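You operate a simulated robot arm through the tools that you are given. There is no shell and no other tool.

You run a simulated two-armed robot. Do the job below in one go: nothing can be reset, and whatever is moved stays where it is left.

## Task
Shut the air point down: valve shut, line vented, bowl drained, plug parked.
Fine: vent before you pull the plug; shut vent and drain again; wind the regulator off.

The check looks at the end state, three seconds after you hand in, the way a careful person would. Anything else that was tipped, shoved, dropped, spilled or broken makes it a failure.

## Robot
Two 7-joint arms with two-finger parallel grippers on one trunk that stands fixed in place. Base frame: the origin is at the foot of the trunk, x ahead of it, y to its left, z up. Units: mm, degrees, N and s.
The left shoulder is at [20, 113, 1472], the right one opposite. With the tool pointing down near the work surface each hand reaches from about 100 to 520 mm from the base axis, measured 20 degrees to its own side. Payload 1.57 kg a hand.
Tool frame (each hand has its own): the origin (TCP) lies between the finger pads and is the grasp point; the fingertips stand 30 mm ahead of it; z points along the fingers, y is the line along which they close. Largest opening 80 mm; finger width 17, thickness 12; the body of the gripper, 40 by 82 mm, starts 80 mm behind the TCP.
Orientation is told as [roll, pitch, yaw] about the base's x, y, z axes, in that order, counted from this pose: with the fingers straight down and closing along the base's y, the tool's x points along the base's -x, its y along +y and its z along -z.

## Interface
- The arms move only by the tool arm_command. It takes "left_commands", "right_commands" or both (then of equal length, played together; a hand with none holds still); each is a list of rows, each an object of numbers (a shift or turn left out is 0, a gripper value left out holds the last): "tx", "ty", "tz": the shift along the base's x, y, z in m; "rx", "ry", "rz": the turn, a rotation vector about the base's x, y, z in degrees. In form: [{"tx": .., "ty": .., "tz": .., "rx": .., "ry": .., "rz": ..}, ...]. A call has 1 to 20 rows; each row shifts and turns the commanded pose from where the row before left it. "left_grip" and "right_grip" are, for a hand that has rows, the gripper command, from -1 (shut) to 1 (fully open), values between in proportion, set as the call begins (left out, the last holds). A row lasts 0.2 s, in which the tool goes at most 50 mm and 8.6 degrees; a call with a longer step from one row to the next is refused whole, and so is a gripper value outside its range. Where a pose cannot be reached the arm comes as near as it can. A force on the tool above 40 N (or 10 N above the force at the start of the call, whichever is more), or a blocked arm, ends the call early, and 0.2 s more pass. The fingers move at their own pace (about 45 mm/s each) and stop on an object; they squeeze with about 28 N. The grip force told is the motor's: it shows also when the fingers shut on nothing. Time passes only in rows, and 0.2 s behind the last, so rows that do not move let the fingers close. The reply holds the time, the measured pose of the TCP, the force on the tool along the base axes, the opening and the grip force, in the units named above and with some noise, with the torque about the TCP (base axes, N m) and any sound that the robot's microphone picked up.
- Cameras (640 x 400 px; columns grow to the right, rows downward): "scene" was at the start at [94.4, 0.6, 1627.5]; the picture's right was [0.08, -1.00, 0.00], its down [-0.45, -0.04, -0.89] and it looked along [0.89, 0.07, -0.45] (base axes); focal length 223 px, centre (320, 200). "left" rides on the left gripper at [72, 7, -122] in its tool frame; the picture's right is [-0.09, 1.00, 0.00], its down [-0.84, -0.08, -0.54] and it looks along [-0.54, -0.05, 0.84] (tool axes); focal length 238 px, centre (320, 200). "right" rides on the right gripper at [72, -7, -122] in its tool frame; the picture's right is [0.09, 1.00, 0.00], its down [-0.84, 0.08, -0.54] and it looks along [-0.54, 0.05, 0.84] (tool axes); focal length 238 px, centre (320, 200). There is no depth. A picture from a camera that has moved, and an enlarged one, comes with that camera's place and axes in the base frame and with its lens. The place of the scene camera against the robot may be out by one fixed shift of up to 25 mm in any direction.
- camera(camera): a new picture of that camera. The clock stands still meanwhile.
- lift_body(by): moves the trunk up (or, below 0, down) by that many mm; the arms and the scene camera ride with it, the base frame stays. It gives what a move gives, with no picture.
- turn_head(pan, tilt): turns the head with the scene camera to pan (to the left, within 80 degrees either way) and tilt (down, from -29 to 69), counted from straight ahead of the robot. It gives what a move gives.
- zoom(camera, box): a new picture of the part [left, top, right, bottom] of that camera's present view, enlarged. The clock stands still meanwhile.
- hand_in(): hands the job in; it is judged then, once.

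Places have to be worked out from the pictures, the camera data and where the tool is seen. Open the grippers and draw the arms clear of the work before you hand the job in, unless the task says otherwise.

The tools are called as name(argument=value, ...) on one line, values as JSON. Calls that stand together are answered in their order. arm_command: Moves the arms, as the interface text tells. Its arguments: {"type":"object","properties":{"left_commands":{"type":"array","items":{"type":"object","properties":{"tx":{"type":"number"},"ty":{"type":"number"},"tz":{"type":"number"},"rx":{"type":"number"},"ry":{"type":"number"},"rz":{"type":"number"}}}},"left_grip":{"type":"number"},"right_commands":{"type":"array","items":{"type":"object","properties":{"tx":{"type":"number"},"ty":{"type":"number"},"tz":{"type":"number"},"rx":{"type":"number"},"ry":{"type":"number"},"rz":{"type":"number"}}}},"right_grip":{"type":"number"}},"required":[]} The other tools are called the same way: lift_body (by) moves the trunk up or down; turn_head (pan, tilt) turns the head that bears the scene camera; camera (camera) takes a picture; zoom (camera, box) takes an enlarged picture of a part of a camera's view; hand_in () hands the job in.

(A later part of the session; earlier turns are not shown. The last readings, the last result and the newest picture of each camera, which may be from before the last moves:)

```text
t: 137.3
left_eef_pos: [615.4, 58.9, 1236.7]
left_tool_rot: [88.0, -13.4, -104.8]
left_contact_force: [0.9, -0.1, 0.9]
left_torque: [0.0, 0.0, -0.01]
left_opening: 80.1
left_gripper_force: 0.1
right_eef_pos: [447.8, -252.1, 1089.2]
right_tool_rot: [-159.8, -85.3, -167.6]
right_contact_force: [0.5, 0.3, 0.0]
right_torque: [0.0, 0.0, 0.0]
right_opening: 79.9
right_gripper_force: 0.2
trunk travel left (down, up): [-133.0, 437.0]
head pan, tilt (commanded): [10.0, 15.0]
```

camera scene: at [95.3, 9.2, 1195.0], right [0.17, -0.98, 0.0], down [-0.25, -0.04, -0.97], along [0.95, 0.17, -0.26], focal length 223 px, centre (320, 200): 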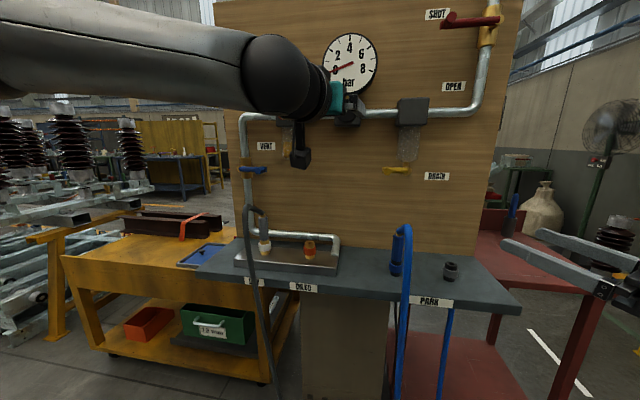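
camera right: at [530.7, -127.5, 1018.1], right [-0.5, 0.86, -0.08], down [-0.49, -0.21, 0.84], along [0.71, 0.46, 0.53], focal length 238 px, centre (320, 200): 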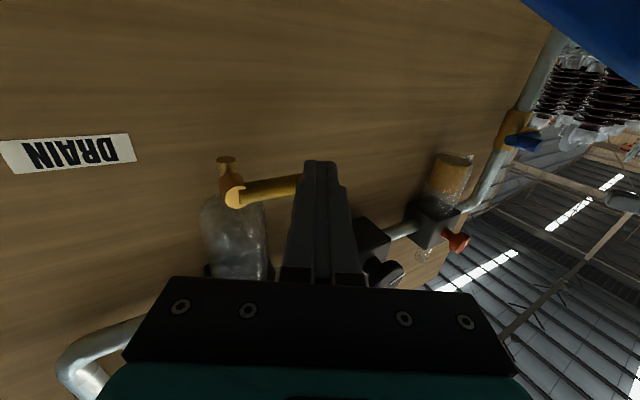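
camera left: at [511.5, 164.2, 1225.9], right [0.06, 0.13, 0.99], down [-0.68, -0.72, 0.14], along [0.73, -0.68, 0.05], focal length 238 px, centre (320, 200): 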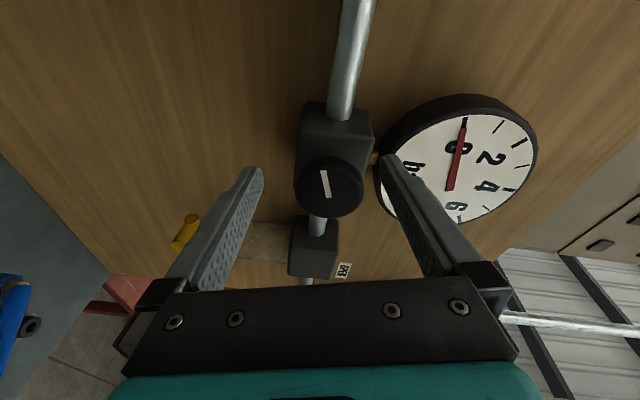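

Works with -15° yaw. Advancing the last 17 mm.

arm_command(left_commands=[{"tx": 0.006, "tz": 0.001}, {"tx": 0.006, "rz": -2}, {"tx": 0.005, "tz": 0.001}, {}])

camera(camera="left")

zoom(camera="scene", box=[260, 60, 420, 160])

```text
t: 138.3
left_eef_pos: [627.2, 64.5, 1234.0]
left_tool_rot: [88.1, -13.3, -106.8]
left_contact_force: [-0.1, -0.3, 0.0]
left_torque: [0.01, 0.01, 0.04]
left_opening: 79.9
left_gripper_force: 0.1
left hand out of reach, approached as far as the arm can: row 1, 3
right_eef_pos: [448.6, -251.8, 1089.4]
right_tool_rot: [-159.8, -85.4, -167.6]
right_contact_force: [-0.2, -0.6, 0.3]
right_torque: [0.0, 0.01, -0.03]
right_opening: 80.3
right_gripper_force: 0.1
trunk travel left (down, up): [-133.0, 437.0]
head pan, tilt (commanded): [10.0, 15.0]
```

```text
taken
camera left: at [532.6, 169.8, 1228.0], right [0.07, 0.12, 0.99], down [-0.76, -0.63, 0.14], along [0.64, -0.76, 0.05], focal length 238 px, centre (320, 200)
```

left: 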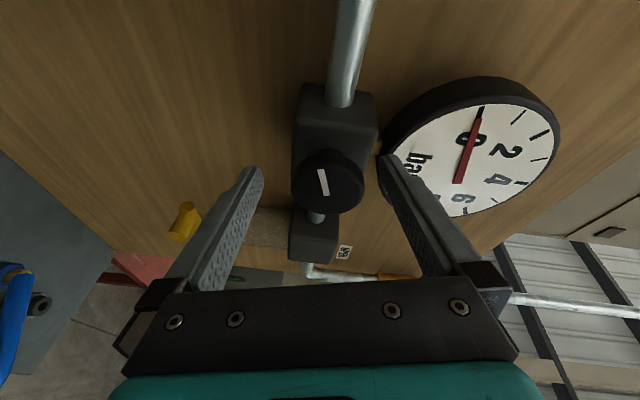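

```text
4.00 times, centred on (340, 110) of scene
camera zoom: at [95.2, 9.3, 1255.0], right [0.17, -0.98, 0.0], down [-0.25, -0.04, -0.97], along [0.95, 0.17, -0.26], focal length 892 px, centre (240, 560)
```

zoom: 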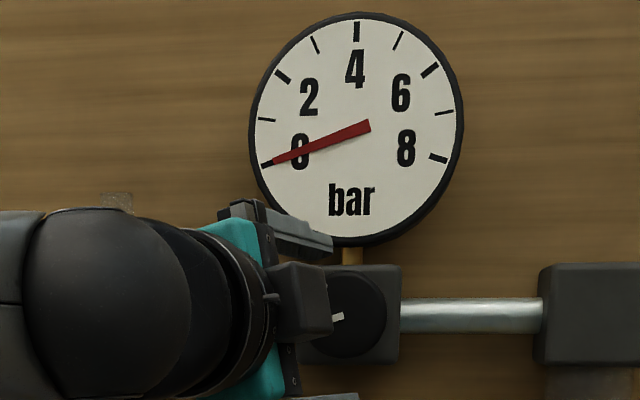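

Overlap with the knob is still only ~7 mm. I'll back off slightly, trade another 40 mm of trunk height, and come in again.

arm_command(left_commands=[{"tx": -0.02}, {"tx": -0.02}, {"tz": -0.02}, {"tz": -0.02}])

lift_body(by=42)

arm_command(left_commands=[{"ty": -0.003, "tz": 0.001, "tx": 0.01}, {"ty": -0.002, "tz": 0.001, "tx": 0.01}, {"tx": 0.01}, {}])

```text
t: 139.3
left_eef_pos: [588.8, 65.4, 1194.0]
left_tool_rot: [87.9, -13.3, -106.9]
left_contact_force: [0.8, -0.1, 0.6]
left_torque: [-0.02, -0.04, -0.01]
left_opening: 79.7
left_gripper_force: 0.1
right_eef_pos: [448.5, -251.7, 1089.9]
right_tool_rot: [-159.8, -85.4, -167.5]
right_contact_force: [-0.5, 0.2, 0.1]
right_torque: [0.0, 0.03, -0.04]
right_opening: 80.3
right_gripper_force: 0.2
trunk travel left (down, up): [-133.0, 437.0]
head pan, tilt (commanded): [10.0, 15.0]
```

```text
t: 140.1
left_eef_pos: [588.1, 64.4, 1234.9]
left_tool_rot: [87.8, -13.2, -106.9]
left_contact_force: [0.1, -0.1, 0.1]
left_torque: [0.03, 0.03, 0.01]
left_opening: 80.0
left_gripper_force: 0.1
right_eef_pos: [448.1, -251.9, 1130.1]
right_tool_rot: [-159.8, -85.4, -167.6]
right_contact_force: [0.1, -0.4, 1.2]
right_torque: [-0.02, -0.04, 0.01]
right_opening: 80.0
right_gripper_force: 0.0
trunk travel left (down, up): [-175.0, 395.0]
head pan, tilt (commanded): [10.0, 15.0]
```

```text
t: 141.1
left_eef_pos: [617.7, 59.0, 1237.7]
left_tool_rot: [87.9, -13.2, -106.8]
left_contact_force: [-0.1, 0.2, 0.3]
left_torque: [0.01, 0.03, 0.0]
left_opening: 79.8
left_gripper_force: 0.1
right_eef_pos: [448.0, -251.3, 1131.5]
right_tool_rot: [-159.8, -85.4, -167.6]
right_contact_force: [-0.4, -0.6, -0.2]
right_torque: [-0.01, -0.02, -0.02]
right_opening: 80.0
right_gripper_force: 0.1
trunk travel left (down, up): [-175.0, 395.0]
head pan, tilt (commanded): [10.0, 15.0]
```

No limit now. Advancing with a slight yaw back toward straight.

arm_command(left_commands=[{"tx": 0.006, "ty": 0, "tz": 0.001}, {"tx": 0.006, "rz": 3}, {"tx": 0.005, "ty": -0.001}, {}])

camera(camera="left")

zoom(camera="left", box=[220, 80, 420, 280])

```text
t: 142.1
left_eef_pos: [634.6, 58.1, 1238.6]
left_tool_rot: [87.9, -13.4, -103.8]
left_contact_force: [-0.3, 0.5, 0.0]
left_torque: [0.01, 0.0, 0.01]
left_opening: 79.9
left_gripper_force: 0.1
right_eef_pos: [447.4, -250.6, 1132.0]
right_tool_rot: [-159.7, -85.4, -167.5]
right_contact_force: [-0.1, 0.6, 0.4]
right_torque: [0.03, 0.01, -0.01]
right_opening: 80.1
right_gripper_force: 0.1
trunk travel left (down, up): [-175.0, 395.0]
head pan, tilt (commanded): [10.0, 15.0]
```

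```text
taken
camera left: at [533.6, 158.6, 1232.8], right [0.07, 0.13, 0.99], down [-0.73, -0.67, 0.14], along [0.68, -0.73, 0.05], focal length 238 px, centre (320, 200)
```

left: 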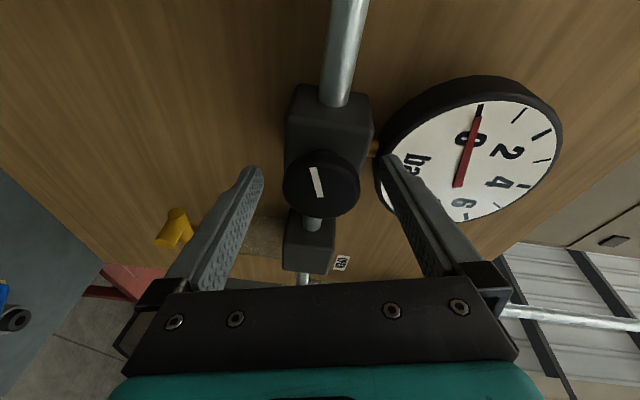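

```text
2.00 times, centred on (320, 180) of left
camera zoom: at [533.6, 158.6, 1232.8], right [0.07, 0.13, 0.99], down [-0.73, -0.67, 0.14], along [0.68, -0.73, 0.05], focal length 477 px, centre (320, 240)
```

zoom: 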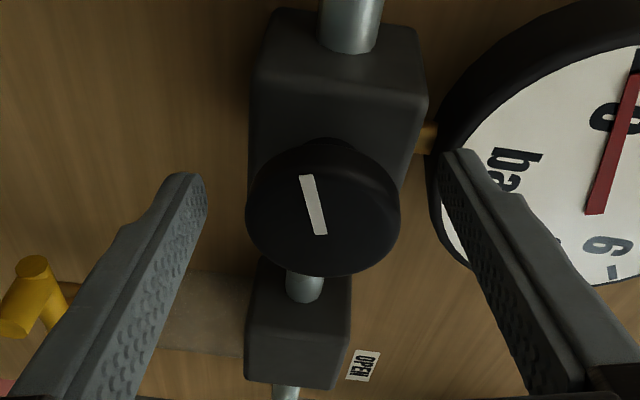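

Jaws straddle the knob with ~17 mm overlap, centred within ~2 mm. Closing on the knob.

arm_command(left_commands=[{}, {}, {}, {}], left_grip=-1)

zoom(camera="left", box=[220, 80, 420, 280])

```text
t: 143.1
left_eef_pos: [633.0, 58.1, 1239.6]
left_tool_rot: [87.9, -13.3, -103.7]
left_contact_force: [2.3, -0.8, 3.1]
left_torque: [-0.04, 0.08, 0.02]
left_opening: 49.3
left_gripper_force: 33.2
right_eef_pos: [448.0, -251.1, 1131.4]
right_tool_rot: [-159.8, -85.4, -167.6]
right_contact_force: [-0.7, -0.1, 0.3]
right_torque: [-0.02, 0.0, 0.04]
right_opening: 79.9
right_gripper_force: 0.0
trunk travel left (down, up): [-175.0, 395.0]
head pan, tilt (commanded): [10.0, 15.0]
```

```text
2.00 times, centred on (320, 180) of left
camera zoom: at [533.5, 158.7, 1233.4], right [0.07, 0.13, 0.99], down [-0.73, -0.67, 0.14], along [0.68, -0.73, 0.05], focal length 477 px, centre (320, 240)
```

zoom: 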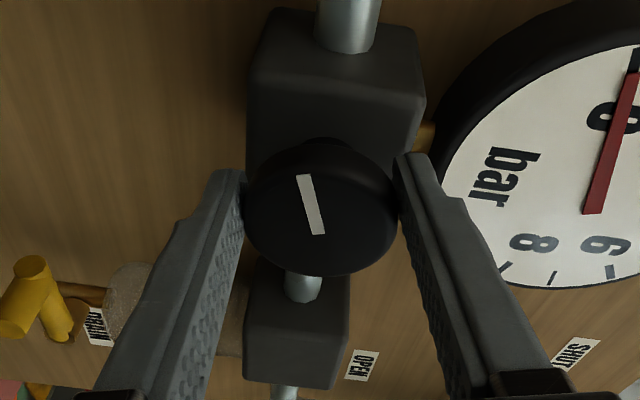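

Knob held at 49 mm. Turning counter-clockwise about the tool axis, first 24°.

arm_command(left_commands=[{"rx": -7.7, "ry": 2.2, "rz": 0.25}, {"rx": -7.7, "ry": 2.2, "rz": 0.25}, {"rx": -7.7, "ry": 2.2, "rz": 0.25}, {}])

camera(camera="left")

zoom(camera="scene", box=[260, 80, 420, 180])

```text
t: 144.1
left_eef_pos: [634.6, 57.6, 1238.8]
left_tool_rot: [86.5, -37.4, -102.6]
left_contact_force: [-3.4, 0.8, -2.8]
left_torque: [0.03, 0.0, -0.86]
left_opening: 48.3
left_gripper_force: 45.1
right_eef_pos: [447.1, -250.0, 1131.0]
right_tool_rot: [-159.6, -85.4, -167.7]
right_contact_force: [-0.3, 0.3, 0.3]
right_torque: [0.01, 0.04, -0.01]
right_opening: 80.1
right_gripper_force: 0.1
trunk travel left (down, up): [-175.0, 395.0]
head pan, tilt (commanded): [10.0, 15.0]
```

```text
taken
camera left: at [530.1, 148.9, 1205.3], right [0.17, 0.5, 0.85], down [-0.68, -0.56, 0.47], along [0.71, -0.66, 0.25], focal length 238 px, centre (320, 200)
```

left: 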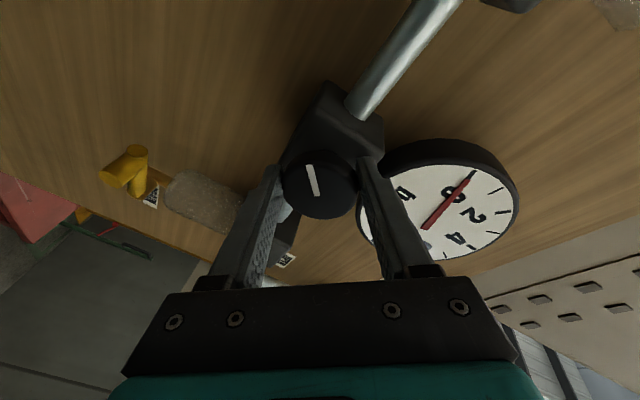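

```text
4.00 times, centred on (340, 130) of scene
camera zoom: at [94.7, 9.4, 1297.0], right [0.17, -0.98, 0.0], down [-0.25, -0.05, -0.97], along [0.95, 0.17, -0.26], focal length 892 px, centre (240, 480)
```

zoom: 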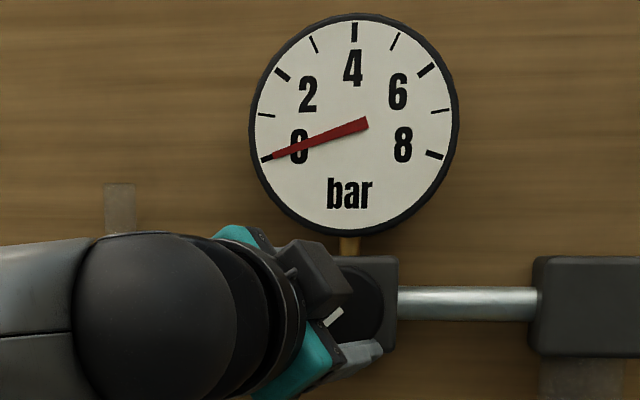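

The mark turns with the jaws and the torque is tiny. Continuing another 32°.

arm_command(left_commands=[{"rx": -7.7, "ry": 2.2, "rz": 0.25}, {"rx": -7.7, "ry": 2.2, "rz": 0.25}, {"rx": -7.7, "ry": 2.2, "rz": 0.25}, {"rx": -7.7, "ry": 2.2, "rz": 0.25}, {}])

camera(camera="left")

zoom(camera="scene", box=[260, 80, 420, 180])

```text
t: 145.3
left_eef_pos: [632.6, 56.3, 1238.2]
left_tool_rot: [80.6, -69.0, -96.7]
left_contact_force: [-10.1, -6.8, -9.4]
left_torque: [0.08, -0.6, -0.77]
left_opening: 47.6
left_gripper_force: 44.8
right_eef_pos: [446.2, -252.9, 1130.4]
right_tool_rot: [-160.2, -85.4, -167.1]
right_contact_force: [0.5, 0.2, 0.4]
right_torque: [-0.02, -0.02, -0.02]
right_opening: 80.1
right_gripper_force: 0.0
trunk travel left (down, up): [-175.0, 395.0]
head pan, tilt (commanded): [10.0, 15.0]
```

```text
taken
camera left: at [520.7, 120.3, 1180.0], right [0.27, 0.86, 0.44], down [-0.58, -0.22, 0.79], along [0.77, -0.46, 0.44], focal length 238 px, centre (320, 200)
```

left: 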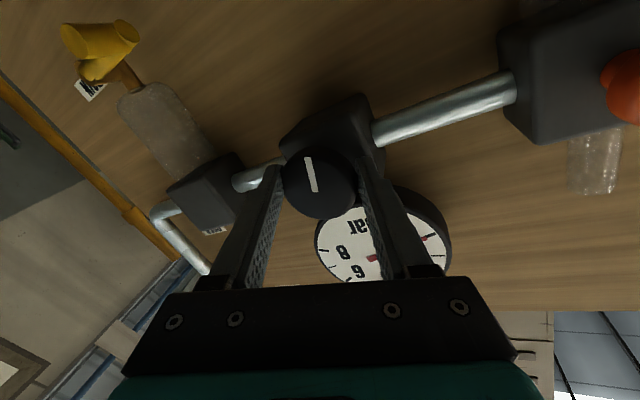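

```text
4.00 times, centred on (340, 130) of scene
camera zoom: at [94.3, 8.3, 1297.0], right [0.17, -0.98, 0.0], down [-0.25, -0.04, -0.97], along [0.95, 0.17, -0.26], focal length 892 px, centre (240, 480)
```

zoom: 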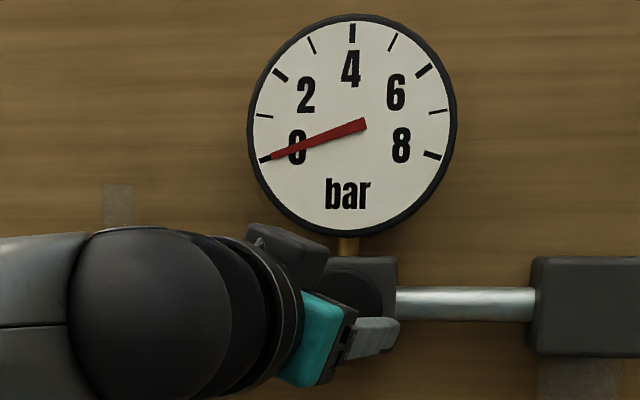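

About 56° done, mark ≈70° below left. Continuing to look for the end stop.

arm_command(left_commands=[{"rx": -7.7, "ry": 2.2, "rz": 0.25}, {"rx": -7.7, "ry": 2.2, "rz": 0.25}, {}])

zoom(camera="left", box=[220, 80, 420, 280])

```text
t: 146.1
left_eef_pos: [632.8, 54.9, 1238.7]
left_tool_rot: [53.4, -84.3, -69.7]
left_contact_force: [-8.1, -11.8, -9.7]
left_torque: [0.33, -0.62, -0.23]
left_opening: 47.7
left_gripper_force: 45.1
right_eef_pos: [447.5, -252.2, 1131.1]
right_tool_rot: [-160.8, -85.4, -166.5]
right_contact_force: [0.8, 0.0, 0.1]
right_torque: [0.0, -0.01, -0.02]
right_opening: 80.2
right_gripper_force: 0.1
trunk travel left (down, up): [-175.0, 395.0]
head pan, tilt (commanded): [10.0, 15.0]
```

```text
2.00 times, centred on (320, 180) of left
camera zoom: at [515.4, 102.3, 1174.7], right [0.28, 0.94, 0.17], down [-0.51, 0.0, 0.86], along [0.81, -0.33, 0.48], focal length 477 px, centre (320, 240)
```

zoom: 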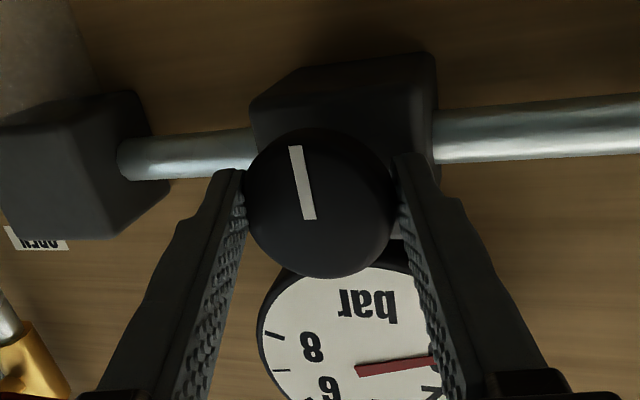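

Mark now points straight down, and the torque about x has begun to rise (0.33 N m). One more small turn to confirm the stop.

arm_command(left_commands=[{"rx": -5.5, "ry": 1.5, "rz": 0.2}, {}])

zoom(camera="left", box=[220, 80, 420, 280])

```text
t: 146.7
left_eef_pos: [631.3, 54.5, 1240.3]
left_tool_rot: [-16.9, -86.7, 0.9]
left_contact_force: [-5.4, -13.4, -0.7]
left_torque: [1.0, 0.02, -0.27]
left_opening: 47.9
left_gripper_force: 45.0
right_eef_pos: [446.7, -252.0, 1131.4]
right_tool_rot: [-161.0, -85.3, -166.3]
right_contact_force: [0.7, 0.6, 0.2]
right_torque: [0.0, 0.02, -0.01]
right_opening: 79.7
right_gripper_force: 0.0
trunk travel left (down, up): [-175.0, 395.0]
head pan, tilt (commanded): [10.0, 15.0]
```

```text
2.00 times, centred on (320, 180) of left
camera zoom: at [513.7, 95.5, 1175.2], right [0.28, 0.96, 0.07], down [-0.49, 0.08, 0.87], along [0.82, -0.28, 0.49], focal length 477 px, centre (320, 240)
```

zoom: 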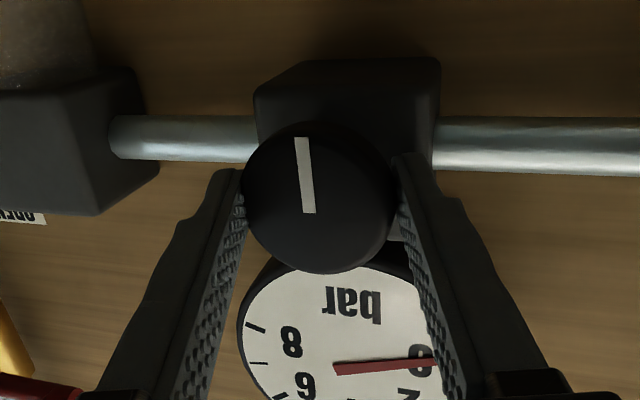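

Torque jumped to 1.0 N m and the mark stopped turning: the regulator is wound fully off. Opening the jaws and backing straight out.

arm_command(left_commands=[{}, {}, {}], left_grip=1)

arm_command(left_commands=[{"tx": -0.018, "ty": 0.004}, {"tx": -0.018, "ty": 0.004}, {"tx": -0.018, "ty": 0.004}, {"tx": -0.018, "ty": 0.004}])

camera(camera="left")

camera(camera="scene")

```text
t: 147.5
left_eef_pos: [635.2, 59.0, 1237.5]
left_tool_rot: [-18.9, -86.4, 3.4]
left_contact_force: [0.0, 0.2, -0.1]
left_torque: [0.01, 0.02, 0.01]
left_opening: 79.9
left_gripper_force: 0.0
right_eef_pos: [448.0, -252.4, 1130.4]
right_tool_rot: [-159.8, -85.4, -167.6]
right_contact_force: [-0.4, 0.0, -0.4]
right_torque: [0.0, 0.0, -0.03]
right_opening: 79.8
right_gripper_force: 0.1
trunk travel left (down, up): [-175.0, 395.0]
head pan, tilt (commanded): [10.0, 15.0]
```

```text
t: 148.5
left_eef_pos: [562.0, 74.6, 1238.9]
left_tool_rot: [-18.5, -86.5, 2.7]
left_contact_force: [-0.4, -0.5, 0.1]
left_torque: [-0.01, 0.01, 0.0]
left_opening: 80.1
left_gripper_force: 0.1
right_eef_pos: [448.6, -250.4, 1130.3]
right_tool_rot: [-159.7, -85.4, -167.7]
right_contact_force: [0.2, -0.2, 0.0]
right_torque: [-0.03, -0.02, 0.02]
right_opening: 79.7
right_gripper_force: 0.1
trunk travel left (down, up): [-175.0, 395.0]
head pan, tilt (commanded): [10.0, 15.0]
```

```text
taken
camera left: at [442.4, 114.8, 1174.6], right [0.28, 0.96, 0.07], down [-0.49, 0.07, 0.87], along [0.83, -0.27, 0.49], focal length 238 px, centre (320, 200)
```

left: 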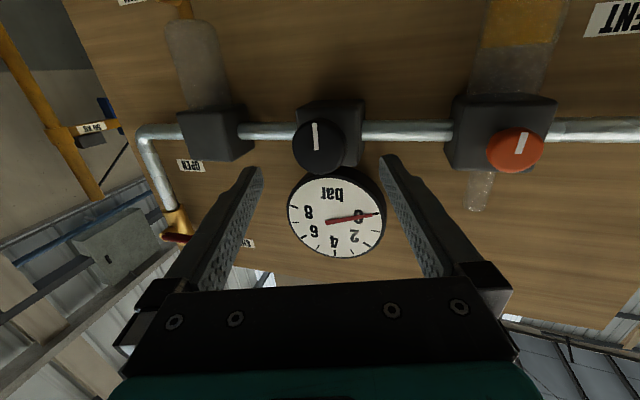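

```text
taken
camera scene: at [95.0, 9.3, 1297.0], right [0.17, -0.98, 0.0], down [-0.25, -0.05, -0.97], along [0.95, 0.17, -0.26], focal length 223 px, centre (320, 200)
```

scene: 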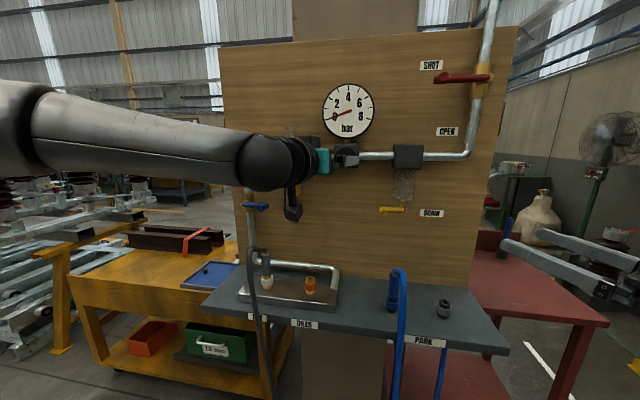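

The regulator mark points down and the gauge is at 0. Next is the plug: I'll take the left arm out of the way, then look at the plug and park socket from closer with the head.

arm_command(left_commands=[{"tx": -0.02, "ty": 0.02}, {"tx": -0.02, "ty": 0.03}, {"tx": -0.015, "ty": 0.035, "tz": 0.01}, {"tx": -0.015, "ty": 0.035, "tz": 0.01}, {"tx": -0.015, "ty": 0.035, "tz": 0.01}, {"tx": -0.015, "ty": 0.035, "tz": 0.01}, {"tx": -0.015, "ty": 0.035, "tz": 0.01}, {"tx": -0.015, "ty": 0.035, "tz": 0.01}, {"tx": -0.015, "ty": 0.035, "tz": 0.01}])

turn_head(pan=15, tilt=40)

camera(camera="scene")

zoom(camera="scene", box=[230, 90, 390, 190])

```text
t: 150.5
left_eef_pos: [417.5, 372.2, 1309.6]
left_tool_rot: [-19.4, -86.5, 3.6]
left_contact_force: [0.0, -0.5, -0.5]
left_torque: [0.0, -0.05, 0.0]
left_opening: 79.9
left_gripper_force: 0.0
right_eef_pos: [447.6, -251.9, 1130.8]
right_tool_rot: [-159.7, -85.4, -167.7]
right_contact_force: [-1.1, -0.2, 0.2]
right_torque: [0.0, 0.03, -0.01]
right_opening: 79.8
right_gripper_force: 0.1
trunk travel left (down, up): [-175.0, 395.0]
head pan, tilt (commanded): [10.0, 15.0]
```

```text
t: 151.4
left_eef_pos: [418.8, 371.3, 1308.5]
left_tool_rot: [-18.4, -86.4, 2.7]
left_contact_force: [0.8, -0.5, 0.4]
left_torque: [-0.05, 0.0, -0.01]
left_opening: 79.9
left_gripper_force: 0.1
right_eef_pos: [447.6, -251.5, 1131.5]
right_tool_rot: [-159.8, -85.4, -167.6]
right_contact_force: [0.9, -0.4, 0.1]
right_torque: [-0.02, 0.01, 0.02]
right_opening: 79.8
right_gripper_force: 0.2
trunk travel left (down, up): [-175.0, 395.0]
head pan, tilt (commanded): [15.0, 40.0]
```

```text
taken
camera scene: at [85.3, 15.0, 1257.5], right [0.26, -0.97, 0.0], down [-0.62, -0.17, -0.77], along [0.74, 0.2, -0.64], focal length 223 px, centre (320, 200)
```

scene: 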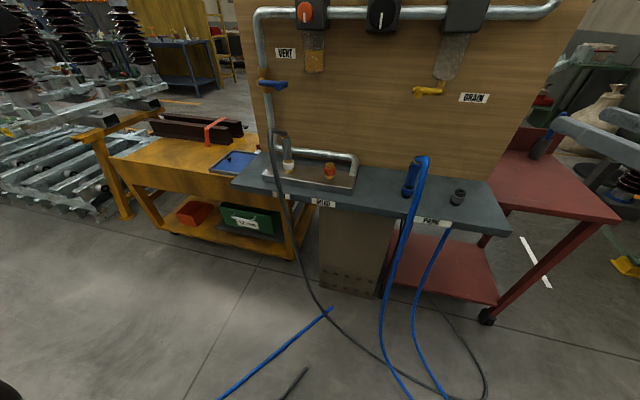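

```text
4.00 times, centred on (310, 140) of scene
camera zoom: at [85.3, 15.0, 1257.5], right [0.26, -0.97, 0.0], down [-0.62, -0.17, -0.77], along [0.74, 0.2, -0.64], focal length 892 px, centre (360, 440)
```

zoom: 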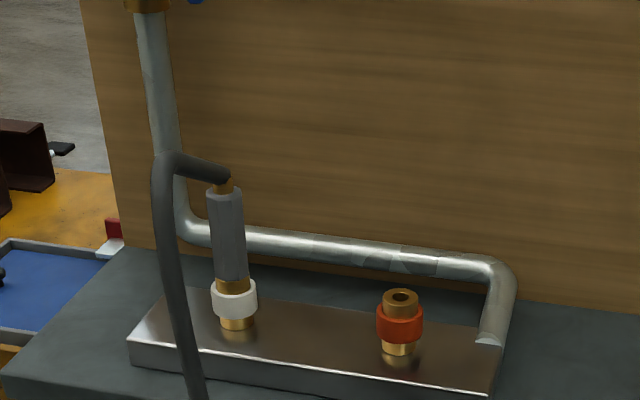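

Plug axis resolves to (596, 253) with its grey body from z≈928 to 993 (about 25 mm wide). Now zooming on the park socket.

zoom(camera="scene", box=[370, 140, 530, 240])

camera(camera="right")

```text
4.00 times, centred on (450, 190) of scene
camera zoom: at [85.3, 15.0, 1257.5], right [0.26, -0.97, 0.0], down [-0.62, -0.17, -0.77], along [0.74, 0.2, -0.64], focal length 892 px, centre (-200, 240)
```

zoom: 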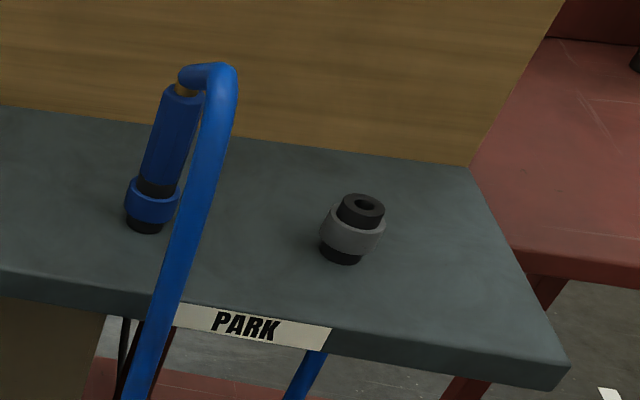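

```text
taken
camera right: at [354.9, -321.8, 1050.9], right [-0.53, 0.84, -0.12], down [-0.56, -0.24, 0.79], along [0.64, 0.49, 0.6], focal length 238 px, centre (320, 200)
```

right: 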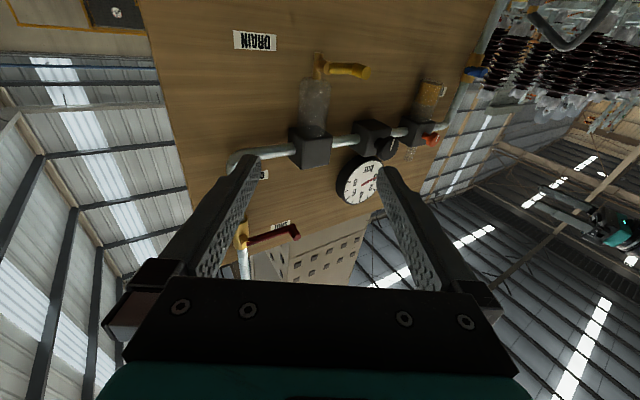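

The park socket resolves to about (597, -196), top ≈905, shelf ≈867. For a precise fix I'll pitch the right hand downward so its camera looks at the socket.

arm_command(right_commands=[{"rx": -4.2, "ry": 6.46}, {"rx": -4.2, "ry": 6.46}, {"rx": -4.2, "ry": 6.46}, {"rx": -4.2, "ry": 6.46}, {"rx": -4.2, "ry": 6.46}, {"rx": -4.2, "ry": 6.46}, {"rz": -8}, {"rz": -8}, {"rz": -8}, {}])

camera(camera="right")

```text
t: 153.6
left_eef_pos: [417.8, 371.1, 1308.7]
left_tool_rot: [-18.2, -86.6, 2.4]
left_contact_force: [0.2, 0.4, -0.7]
left_torque: [-0.01, 0.05, 0.02]
left_opening: 80.0
left_gripper_force: 0.0
right_eef_pos: [453.2, -242.8, 1117.0]
right_tool_rot: [-114.7, -88.2, 123.1]
right_contact_force: [0.6, -1.6, -0.6]
right_torque: [-0.01, 0.01, 0.03]
right_opening: 80.3
right_gripper_force: 0.0
right hand out of reach, approached as far as the arm can: row 1, 2, 3, 4, 5, 6
trunk travel left (down, up): [-175.0, 395.0]
head pan, tilt (commanded): [15.0, 40.0]
```

```text
taken
camera right: at [335.5, -269.8, 1044.9], right [-0.15, 0.98, -0.12], down [-0.56, 0.02, 0.83], along [0.81, 0.19, 0.55], focal length 238 px, centre (320, 200)
```

right: 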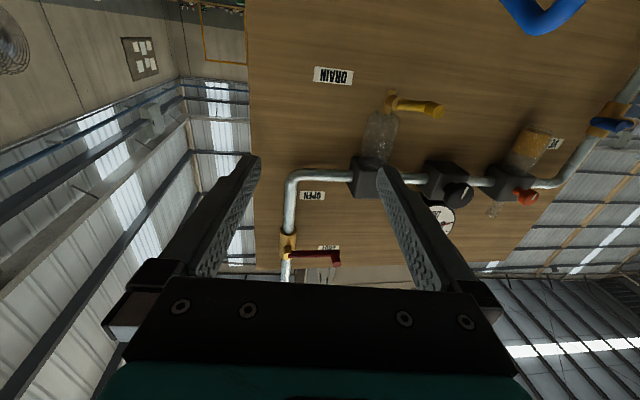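

Pitching is blocked by a limit in this posture. Let me look at how the right arm is folded.

turn_head(pan=-45, tilt=35)

camera(camera="scene")

```text
t: 154.9
left_eef_pos: [417.8, 371.9, 1308.6]
left_tool_rot: [-18.3, -86.4, 2.6]
left_contact_force: [-0.4, -0.4, 0.0]
left_torque: [0.03, 0.02, 0.0]
left_opening: 79.9
left_gripper_force: 0.1
right_eef_pos: [454.1, -243.6, 1118.8]
right_tool_rot: [-115.7, -88.1, 124.3]
right_contact_force: [-0.1, -0.4, 0.4]
right_torque: [-0.02, 0.04, 0.03]
right_opening: 80.0
right_gripper_force: 0.0
trunk travel left (down, up): [-175.0, 395.0]
head pan, tilt (commanded): [-45.0, 35.0]
```

```text
taken
camera scene: at [65.5, -69.2, 1265.0], right [-0.71, -0.71, 0.0], down [-0.41, 0.41, -0.82], along [0.58, -0.58, -0.57], focal length 223 px, centre (320, 200)
```

scene: 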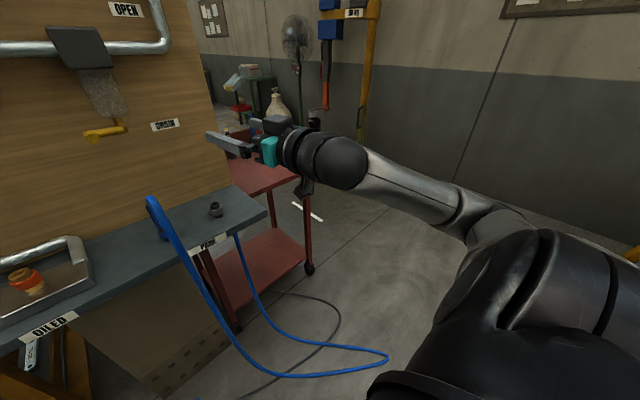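

The elbow is out to the side. I'll raise the right hand ~100 mm relative to the shoulder, then pitch it down while drawing back, as worked earlier.

arm_command(right_commands=[{"tz": 0.02}, {"tz": 0.02}, {"tz": 0.02}, {"tz": 0.02}, {"tz": 0.02}, {"ry": 8, "tx": -0.015}, {"ry": 8, "tx": -0.015}, {"ry": 8, "tx": -0.015}, {"ry": 8, "tx": -0.015}, {"ry": 8, "tx": -0.015}, {"ry": 8, "tx": -0.015}, {}])

camera(camera="right")

```text
t: 157.5
left_eef_pos: [418.1, 372.3, 1309.2]
left_tool_rot: [-18.4, -86.5, 2.6]
left_contact_force: [0.4, 0.1, 0.2]
left_torque: [0.0, 0.01, 0.02]
left_opening: 80.1
left_gripper_force: 0.2
right_eef_pos: [364.5, -242.4, 1219.4]
right_tool_rot: [7.2, -42.9, 2.1]
right_contact_force: [-0.3, -0.5, -0.5]
right_torque: [0.0, -0.01, 0.03]
right_opening: 79.8
right_gripper_force: 0.1
trunk travel left (down, up): [-175.0, 395.0]
head pan, tilt (commanded): [-45.0, 35.0]
```

```text
taken
camera right: at [231.1, -270.4, 1259.5], right [-0.19, 0.98, 0.03], down [0.24, 0.02, 0.97], along [0.95, 0.19, -0.24], focal length 238 px, centre (320, 200)
```

right: 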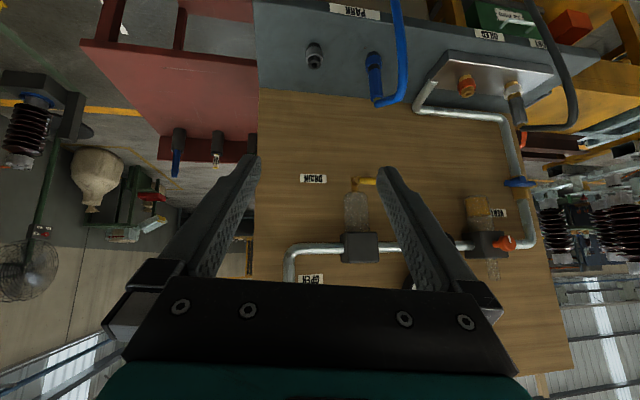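

Now the right camera sees the park socket and the plug together. Zooming both for measurement.

zoom(camera="right", box=[270, 10, 430, 110])

zoom(camera="right", box=[430, 40, 590, 140])

```text
4.00 times, centred on (350, 60) of right
camera zoom: at [231.1, -270.4, 1259.5], right [-0.19, 0.98, 0.03], down [0.24, 0.02, 0.97], along [0.95, 0.19, -0.24], focal length 953 px, centre (200, 760)
```

zoom: 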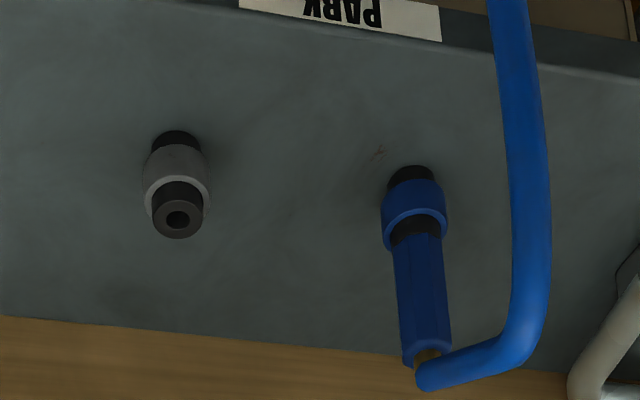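

```text
4.00 times, centred on (510, 90) of right
camera zoom: at [231.1, -270.4, 1259.5], right [-0.19, 0.98, 0.03], down [0.24, 0.02, 0.97], along [0.95, 0.19, -0.24], focal length 953 px, centre (-440, 640)
```

zoom: 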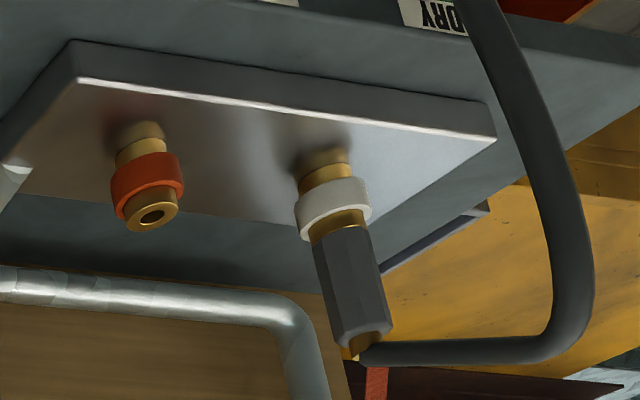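

Combining sights: plug ≈ (603, 256), park socket ≈ (600, -200). Plan: grip the plug with the right hand from the right-front (yaw 45°, pitched 20° down, clear of its hose), pull it with the trunk lift, carry it high past the blue hose, and lower it into the park socket. Moving the right hand over at height first.

arm_command(right_commands=[{"tx": 0.009, "ty": 0.0232, "tz": -0.0053, "rx": 0.9, "ry": -3.35, "rz": 4.5}, {"tx": 0.009, "ty": 0.0232, "tz": -0.0053, "rx": 0.9, "ry": -3.35, "rz": 4.5}, {"tx": 0.009, "ty": 0.0232, "tz": -0.0053, "rx": 0.9, "ry": -3.35, "rz": 4.5}, {"tx": 0.009, "ty": 0.0232, "tz": -0.0053, "rx": 0.9, "ry": -3.35, "rz": 4.5}, {"tx": 0.009, "ty": 0.0232, "tz": -0.0053, "rx": 0.9, "ry": -3.35, "rz": 4.5}, {"tx": 0.009, "ty": 0.0232, "tz": -0.0053, "rx": 0.9, "ry": -3.35, "rz": 4.5}, {"tx": 0.009, "ty": 0.0232, "tz": -0.0053, "rx": 0.9, "ry": -3.35, "rz": 4.5}, {"tx": 0.009, "ty": 0.0232, "tz": -0.0053, "rx": 0.9, "ry": -3.35, "rz": 4.5}, {"tx": 0.009, "ty": 0.0232, "tz": -0.0053}, {"tx": 0.009, "ty": 0.0232, "tz": -0.0053}, {"tx": 0.009, "ty": 0.0232, "tz": -0.0053}, {"tx": 0.009, "ty": 0.0232, "tz": -0.0053}, {"tx": 0.009, "ty": 0.0232, "tz": -0.0053}, {}], right_grip=0.25)

turn_head(pan=10, tilt=35)

camera(camera="scene")

camera(camera="right")

```text
t: 160.5
left_eef_pos: [417.0, 371.9, 1308.8]
left_tool_rot: [-18.5, -86.5, 2.7]
left_contact_force: [1.0, -0.3, 0.1]
left_torque: [-0.01, 0.02, -0.04]
left_opening: 80.1
left_gripper_force: 0.2
right_eef_pos: [481.9, 57.8, 1148.6]
right_tool_rot: [0.0, -70.1, 44.8]
right_contact_force: [0.3, 0.6, 0.1]
right_torque: [0.01, -0.02, 0.0]
right_opening: 50.1
right_gripper_force: 0.1
trunk travel left (down, up): [-175.0, 395.0]
head pan, tilt (commanded): [-45.0, 35.0]
```

```text
t: 161.8
left_eef_pos: [418.1, 370.0, 1308.3]
left_tool_rot: [-18.4, -86.5, 2.7]
left_contact_force: [0.8, -0.9, -0.2]
left_torque: [0.01, -0.01, 0.01]
left_opening: 80.1
left_gripper_force: 0.1
right_eef_pos: [482.2, 59.4, 1148.4]
right_tool_rot: [0.0, -70.1, 44.9]
right_contact_force: [0.5, 0.7, 0.4]
right_torque: [0.0, 0.0, 0.02]
right_opening: 50.1
right_gripper_force: 0.0
trunk travel left (down, up): [-175.0, 395.0]
head pan, tilt (commanded): [10.0, 35.0]
```

```text
taken
camera scene: at [89.9, 8.3, 1265.0], right [0.17, -0.98, 0.0], down [-0.56, -0.1, -0.82], along [0.81, 0.14, -0.57], focal length 223 px, centre (320, 200)
```

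scene: 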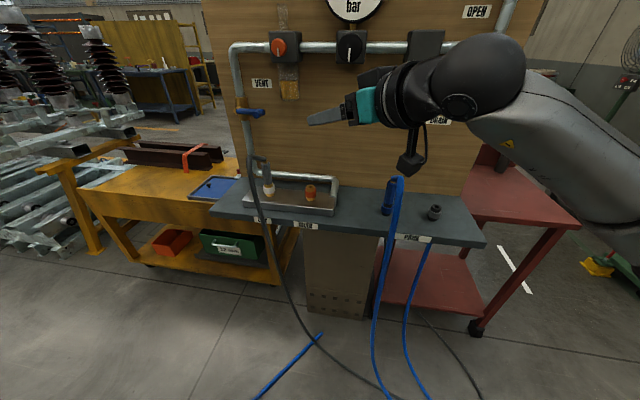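

```text
taken
camera right: at [387.6, -44.8, 1122.3], right [-0.73, 0.68, -0.09], down [-0.21, -0.1, 0.97], along [0.65, 0.72, 0.22], focal length 238 px, centre (320, 200)
```

right: 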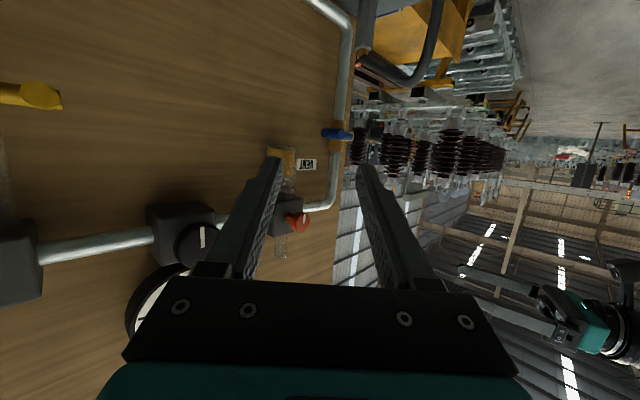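

Orientation is exact and reach is fine. Descending toward the pre-grasp, stopping above and right-front of the plug.

arm_command(right_commands=[{"tx": 0.009, "ty": 0.02, "tz": -0.015}, {"tx": 0.009, "ty": 0.02, "tz": -0.015}, {"tx": 0.009, "ty": 0.02, "tz": -0.015}, {"tx": 0.009, "ty": 0.02, "tz": -0.015}, {"tx": 0.009, "ty": 0.02, "tz": -0.015}, {"tx": 0.009, "ty": 0.02, "tz": -0.015}, {}])

camera(camera="right")

zoom(camera="scene", box=[220, 110, 380, 230])

```text
t: 163.4
left_eef_pos: [418.7, 370.4, 1310.0]
left_tool_rot: [-18.5, -86.5, 2.8]
left_contact_force: [0.2, 0.5, -0.2]
left_torque: [-0.03, -0.01, 0.01]
left_opening: 80.1
left_gripper_force: 0.2
right_eef_pos: [534.0, 178.5, 1058.2]
right_tool_rot: [0.0, -70.0, 44.8]
right_contact_force: [0.5, 0.1, -0.2]
right_torque: [-0.02, -0.02, -0.03]
right_opening: 50.4
right_gripper_force: 0.1
trunk travel left (down, up): [-175.0, 395.0]
head pan, tilt (commanded): [10.0, 35.0]
```

```text
taken
camera right: at [441.1, 75.9, 1032.7], right [-0.73, 0.68, -0.09], down [-0.21, -0.1, 0.97], along [0.65, 0.72, 0.22], focal length 238 px, centre (320, 200)
```

right: 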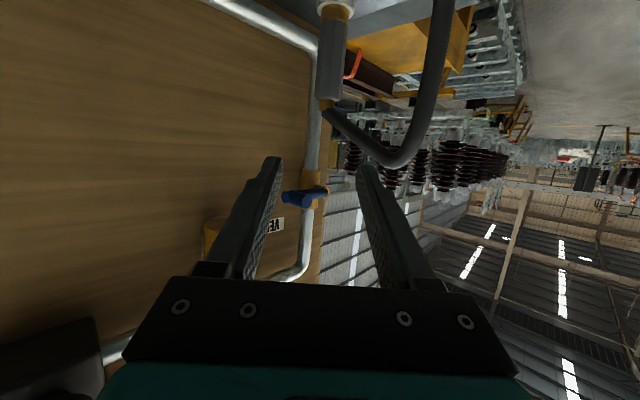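

```text
3.33 times, centred on (300, 170) of scene
camera zoom: at [89.9, 8.4, 1265.0], right [0.17, -0.98, 0.0], down [-0.56, -0.1, -0.82], along [0.81, 0.14, -0.57], focal length 744 px, centre (387, 300)
```

zoom: 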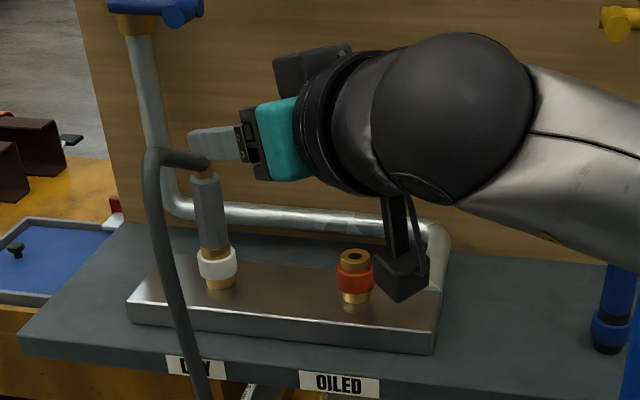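

I'll zoom the right camera on the plug to fix its position relative to the hand.

zoom(camera="right", box=[260, 0, 420, 100])

zoom(camera="right", box=[280, 60, 440, 180])

```text
4.00 times, centred on (340, 50) of right
camera zoom: at [441.1, 75.9, 1032.7], right [-0.73, 0.68, -0.09], down [-0.21, -0.1, 0.97], along [0.65, 0.72, 0.22], focal length 953 px, centre (240, 800)
```

zoom: 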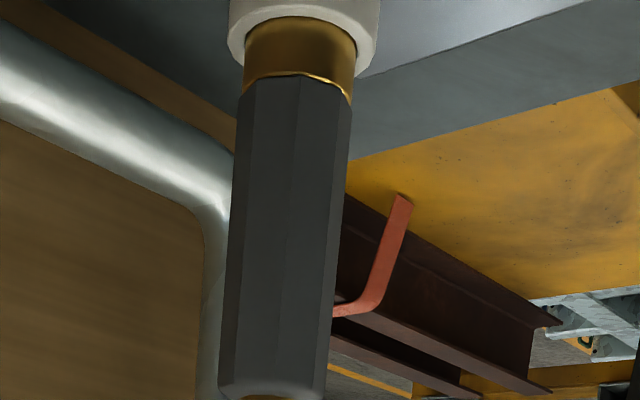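

```text
3.33 times, centred on (360, 120) of right
camera zoom: at [441.1, 75.9, 1032.7], right [-0.73, 0.68, -0.09], down [-0.21, -0.1, 0.97], along [0.65, 0.72, 0.22], focal length 794 px, centre (187, 467)
```

zoom: 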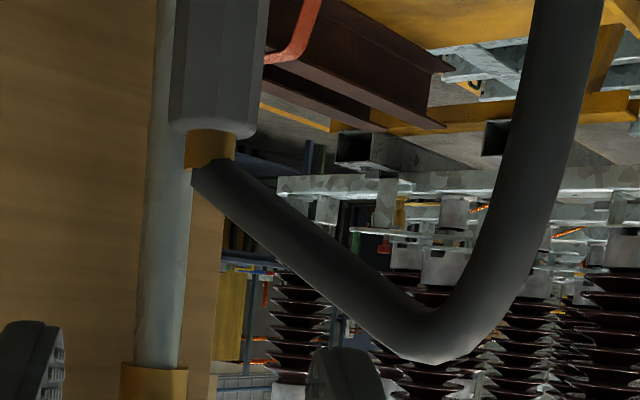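

The plug lies 3.5 mm left of my tool axis, about 105 mm ahead, body from z≈923 to 986. I'll descend straight to z≈957, then advance with the 50 mm opening.

arm_command(right_commands=[{"tz": -0.02}, {"tz": -0.02}, {"tz": -0.02}, {"tz": -0.02}, {"tz": -0.02}, {"tx": 0.0125, "ty": 0.0175}, {"tx": 0.015, "ty": 0.015}, {}])

camera(camera="right")

zoom(camera="scene", box=[220, 110, 380, 230])

```text
t: 165.2
left_eef_pos: [416.5, 370.6, 1308.9]
left_tool_rot: [-18.5, -86.6, 2.6]
left_contact_force: [-0.7, 0.5, 0.0]
left_torque: [0.0, -0.02, -0.01]
left_opening: 80.1
left_gripper_force: 0.0
right_eef_pos: [562.2, 210.8, 957.1]
right_tool_rot: [0.0, -70.2, 45.0]
right_contact_force: [0.4, -0.5, 0.2]
right_torque: [-0.01, -0.01, 0.0]
right_opening: 50.0
right_gripper_force: 0.1
trunk travel left (down, up): [-175.0, 395.0]
head pan, tilt (commanded): [10.0, 35.0]
```

```text
taken
camera right: at [469.0, 107.2, 933.5], right [-0.73, 0.68, -0.09], down [-0.21, -0.1, 0.97], along [0.65, 0.72, 0.22], focal length 238 px, centre (320, 200)
```

right: 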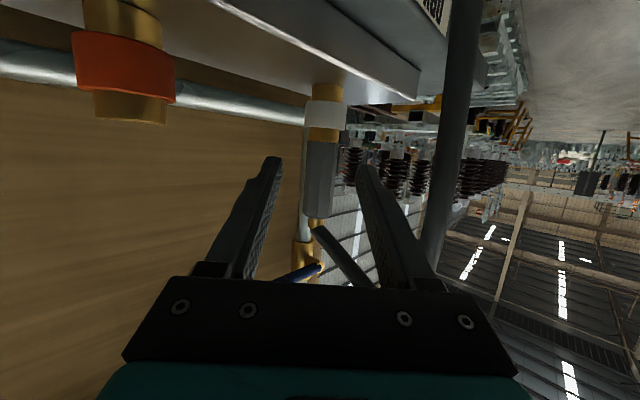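

```text
3.33 times, centred on (300, 170) of scene
camera zoom: at [89.9, 8.3, 1265.0], right [0.17, -0.98, 0.0], down [-0.56, -0.1, -0.82], along [0.81, 0.14, -0.57], focal length 744 px, centre (387, 300)
```

zoom: 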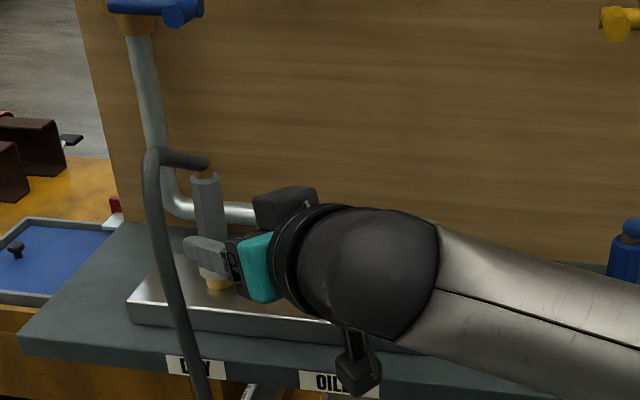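

Centred within a millimetre; plug is ~62 mm ahead. Advancing to put the plug at the grasp point, then closing.

arm_command(right_commands=[{"tx": 0.011, "ty": 0.011, "tz": 0.001}, {"tx": 0.011, "ty": 0.011, "tz": 0.001}, {"tx": 0.011, "ty": 0.011, "tz": 0.001}, {"tx": 0.0095, "ty": 0.0095}, {}])

camera(camera="right")

zoom(camera="scene", box=[220, 110, 380, 230])

```text
t: 166.4
left_eef_pos: [418.3, 370.9, 1308.5]
left_tool_rot: [-18.4, -86.6, 2.7]
left_contact_force: [0.6, 0.1, -0.6]
left_torque: [-0.02, -0.01, 0.0]
left_opening: 80.1
left_gripper_force: 0.1
right_eef_pos: [606.0, 253.3, 963.4]
right_tool_rot: [0.0, -70.0, 45.0]
right_contact_force: [-0.1, 0.4, -0.2]
right_torque: [0.01, 0.03, 0.03]
right_opening: 50.2
right_gripper_force: 0.1
trunk travel left (down, up): [-175.0, 395.0]
head pan, tilt (commanded): [10.0, 35.0]
```

```text
taken
camera right: at [511.8, 150.8, 937.1], right [-0.73, 0.68, -0.09], down [-0.21, -0.1, 0.97], along [0.65, 0.72, 0.22], focal length 238 px, centre (320, 200)
```

right: 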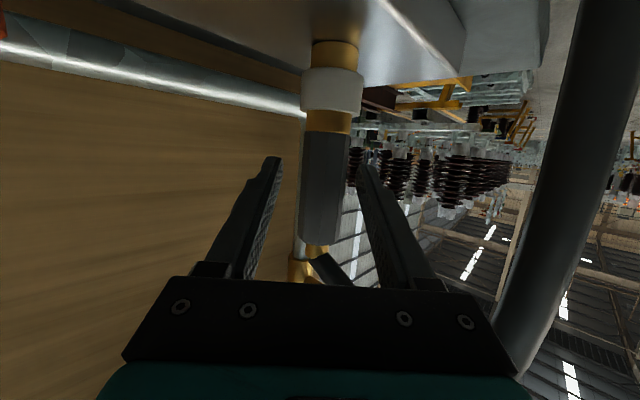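

```text
3.33 times, centred on (300, 170) of scene
camera zoom: at [89.9, 8.3, 1265.0], right [0.17, -0.98, 0.0], down [-0.56, -0.1, -0.82], along [0.81, 0.14, -0.57], focal length 744 px, centre (387, 300)
```

zoom: 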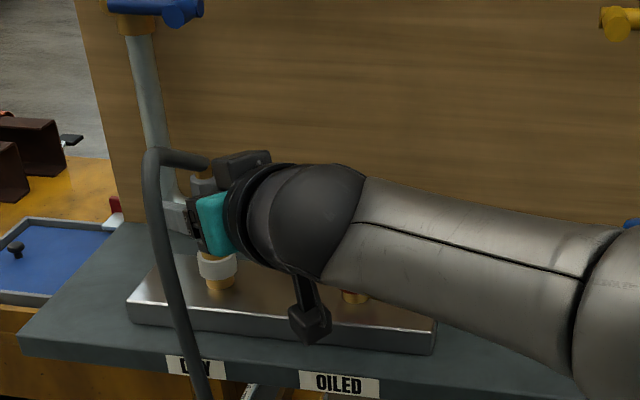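

The plug fills the jaws at the grasp point. Closing.

arm_command(right_commands=[{}, {}, {}, {}], right_grip=-1)

camera(camera="right")

```text
t: 167.4
left_eef_pos: [418.0, 371.0, 1309.7]
left_tool_rot: [-18.5, -86.5, 2.6]
left_contact_force: [-0.4, -1.1, -0.3]
left_torque: [-0.04, 0.02, 0.04]
left_opening: 80.2
left_gripper_force: 0.1
right_eef_pos: [605.5, 254.0, 963.3]
right_tool_rot: [0.0, -70.1, 44.9]
right_contact_force: [0.3, 0.2, 1.1]
right_torque: [0.01, 0.01, 0.01]
right_opening: 24.1
right_gripper_force: 28.0
trunk travel left (down, up): [-175.0, 395.0]
head pan, tilt (commanded): [10.0, 35.0]
```

```text
taken
camera right: at [511.5, 150.8, 937.0], right [-0.73, 0.68, -0.09], down [-0.21, -0.1, 0.97], along [0.65, 0.72, 0.22], focal length 238 px, centre (320, 200)
```

right: 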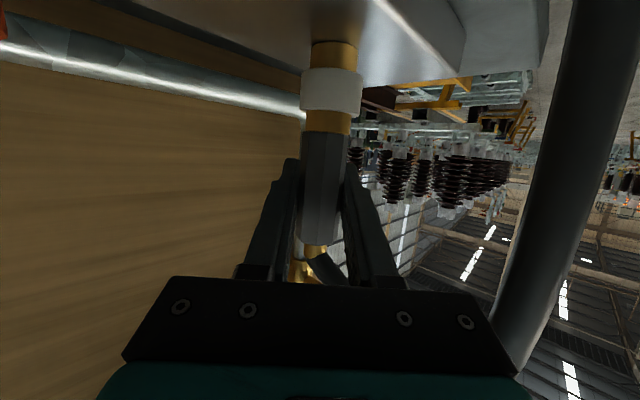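

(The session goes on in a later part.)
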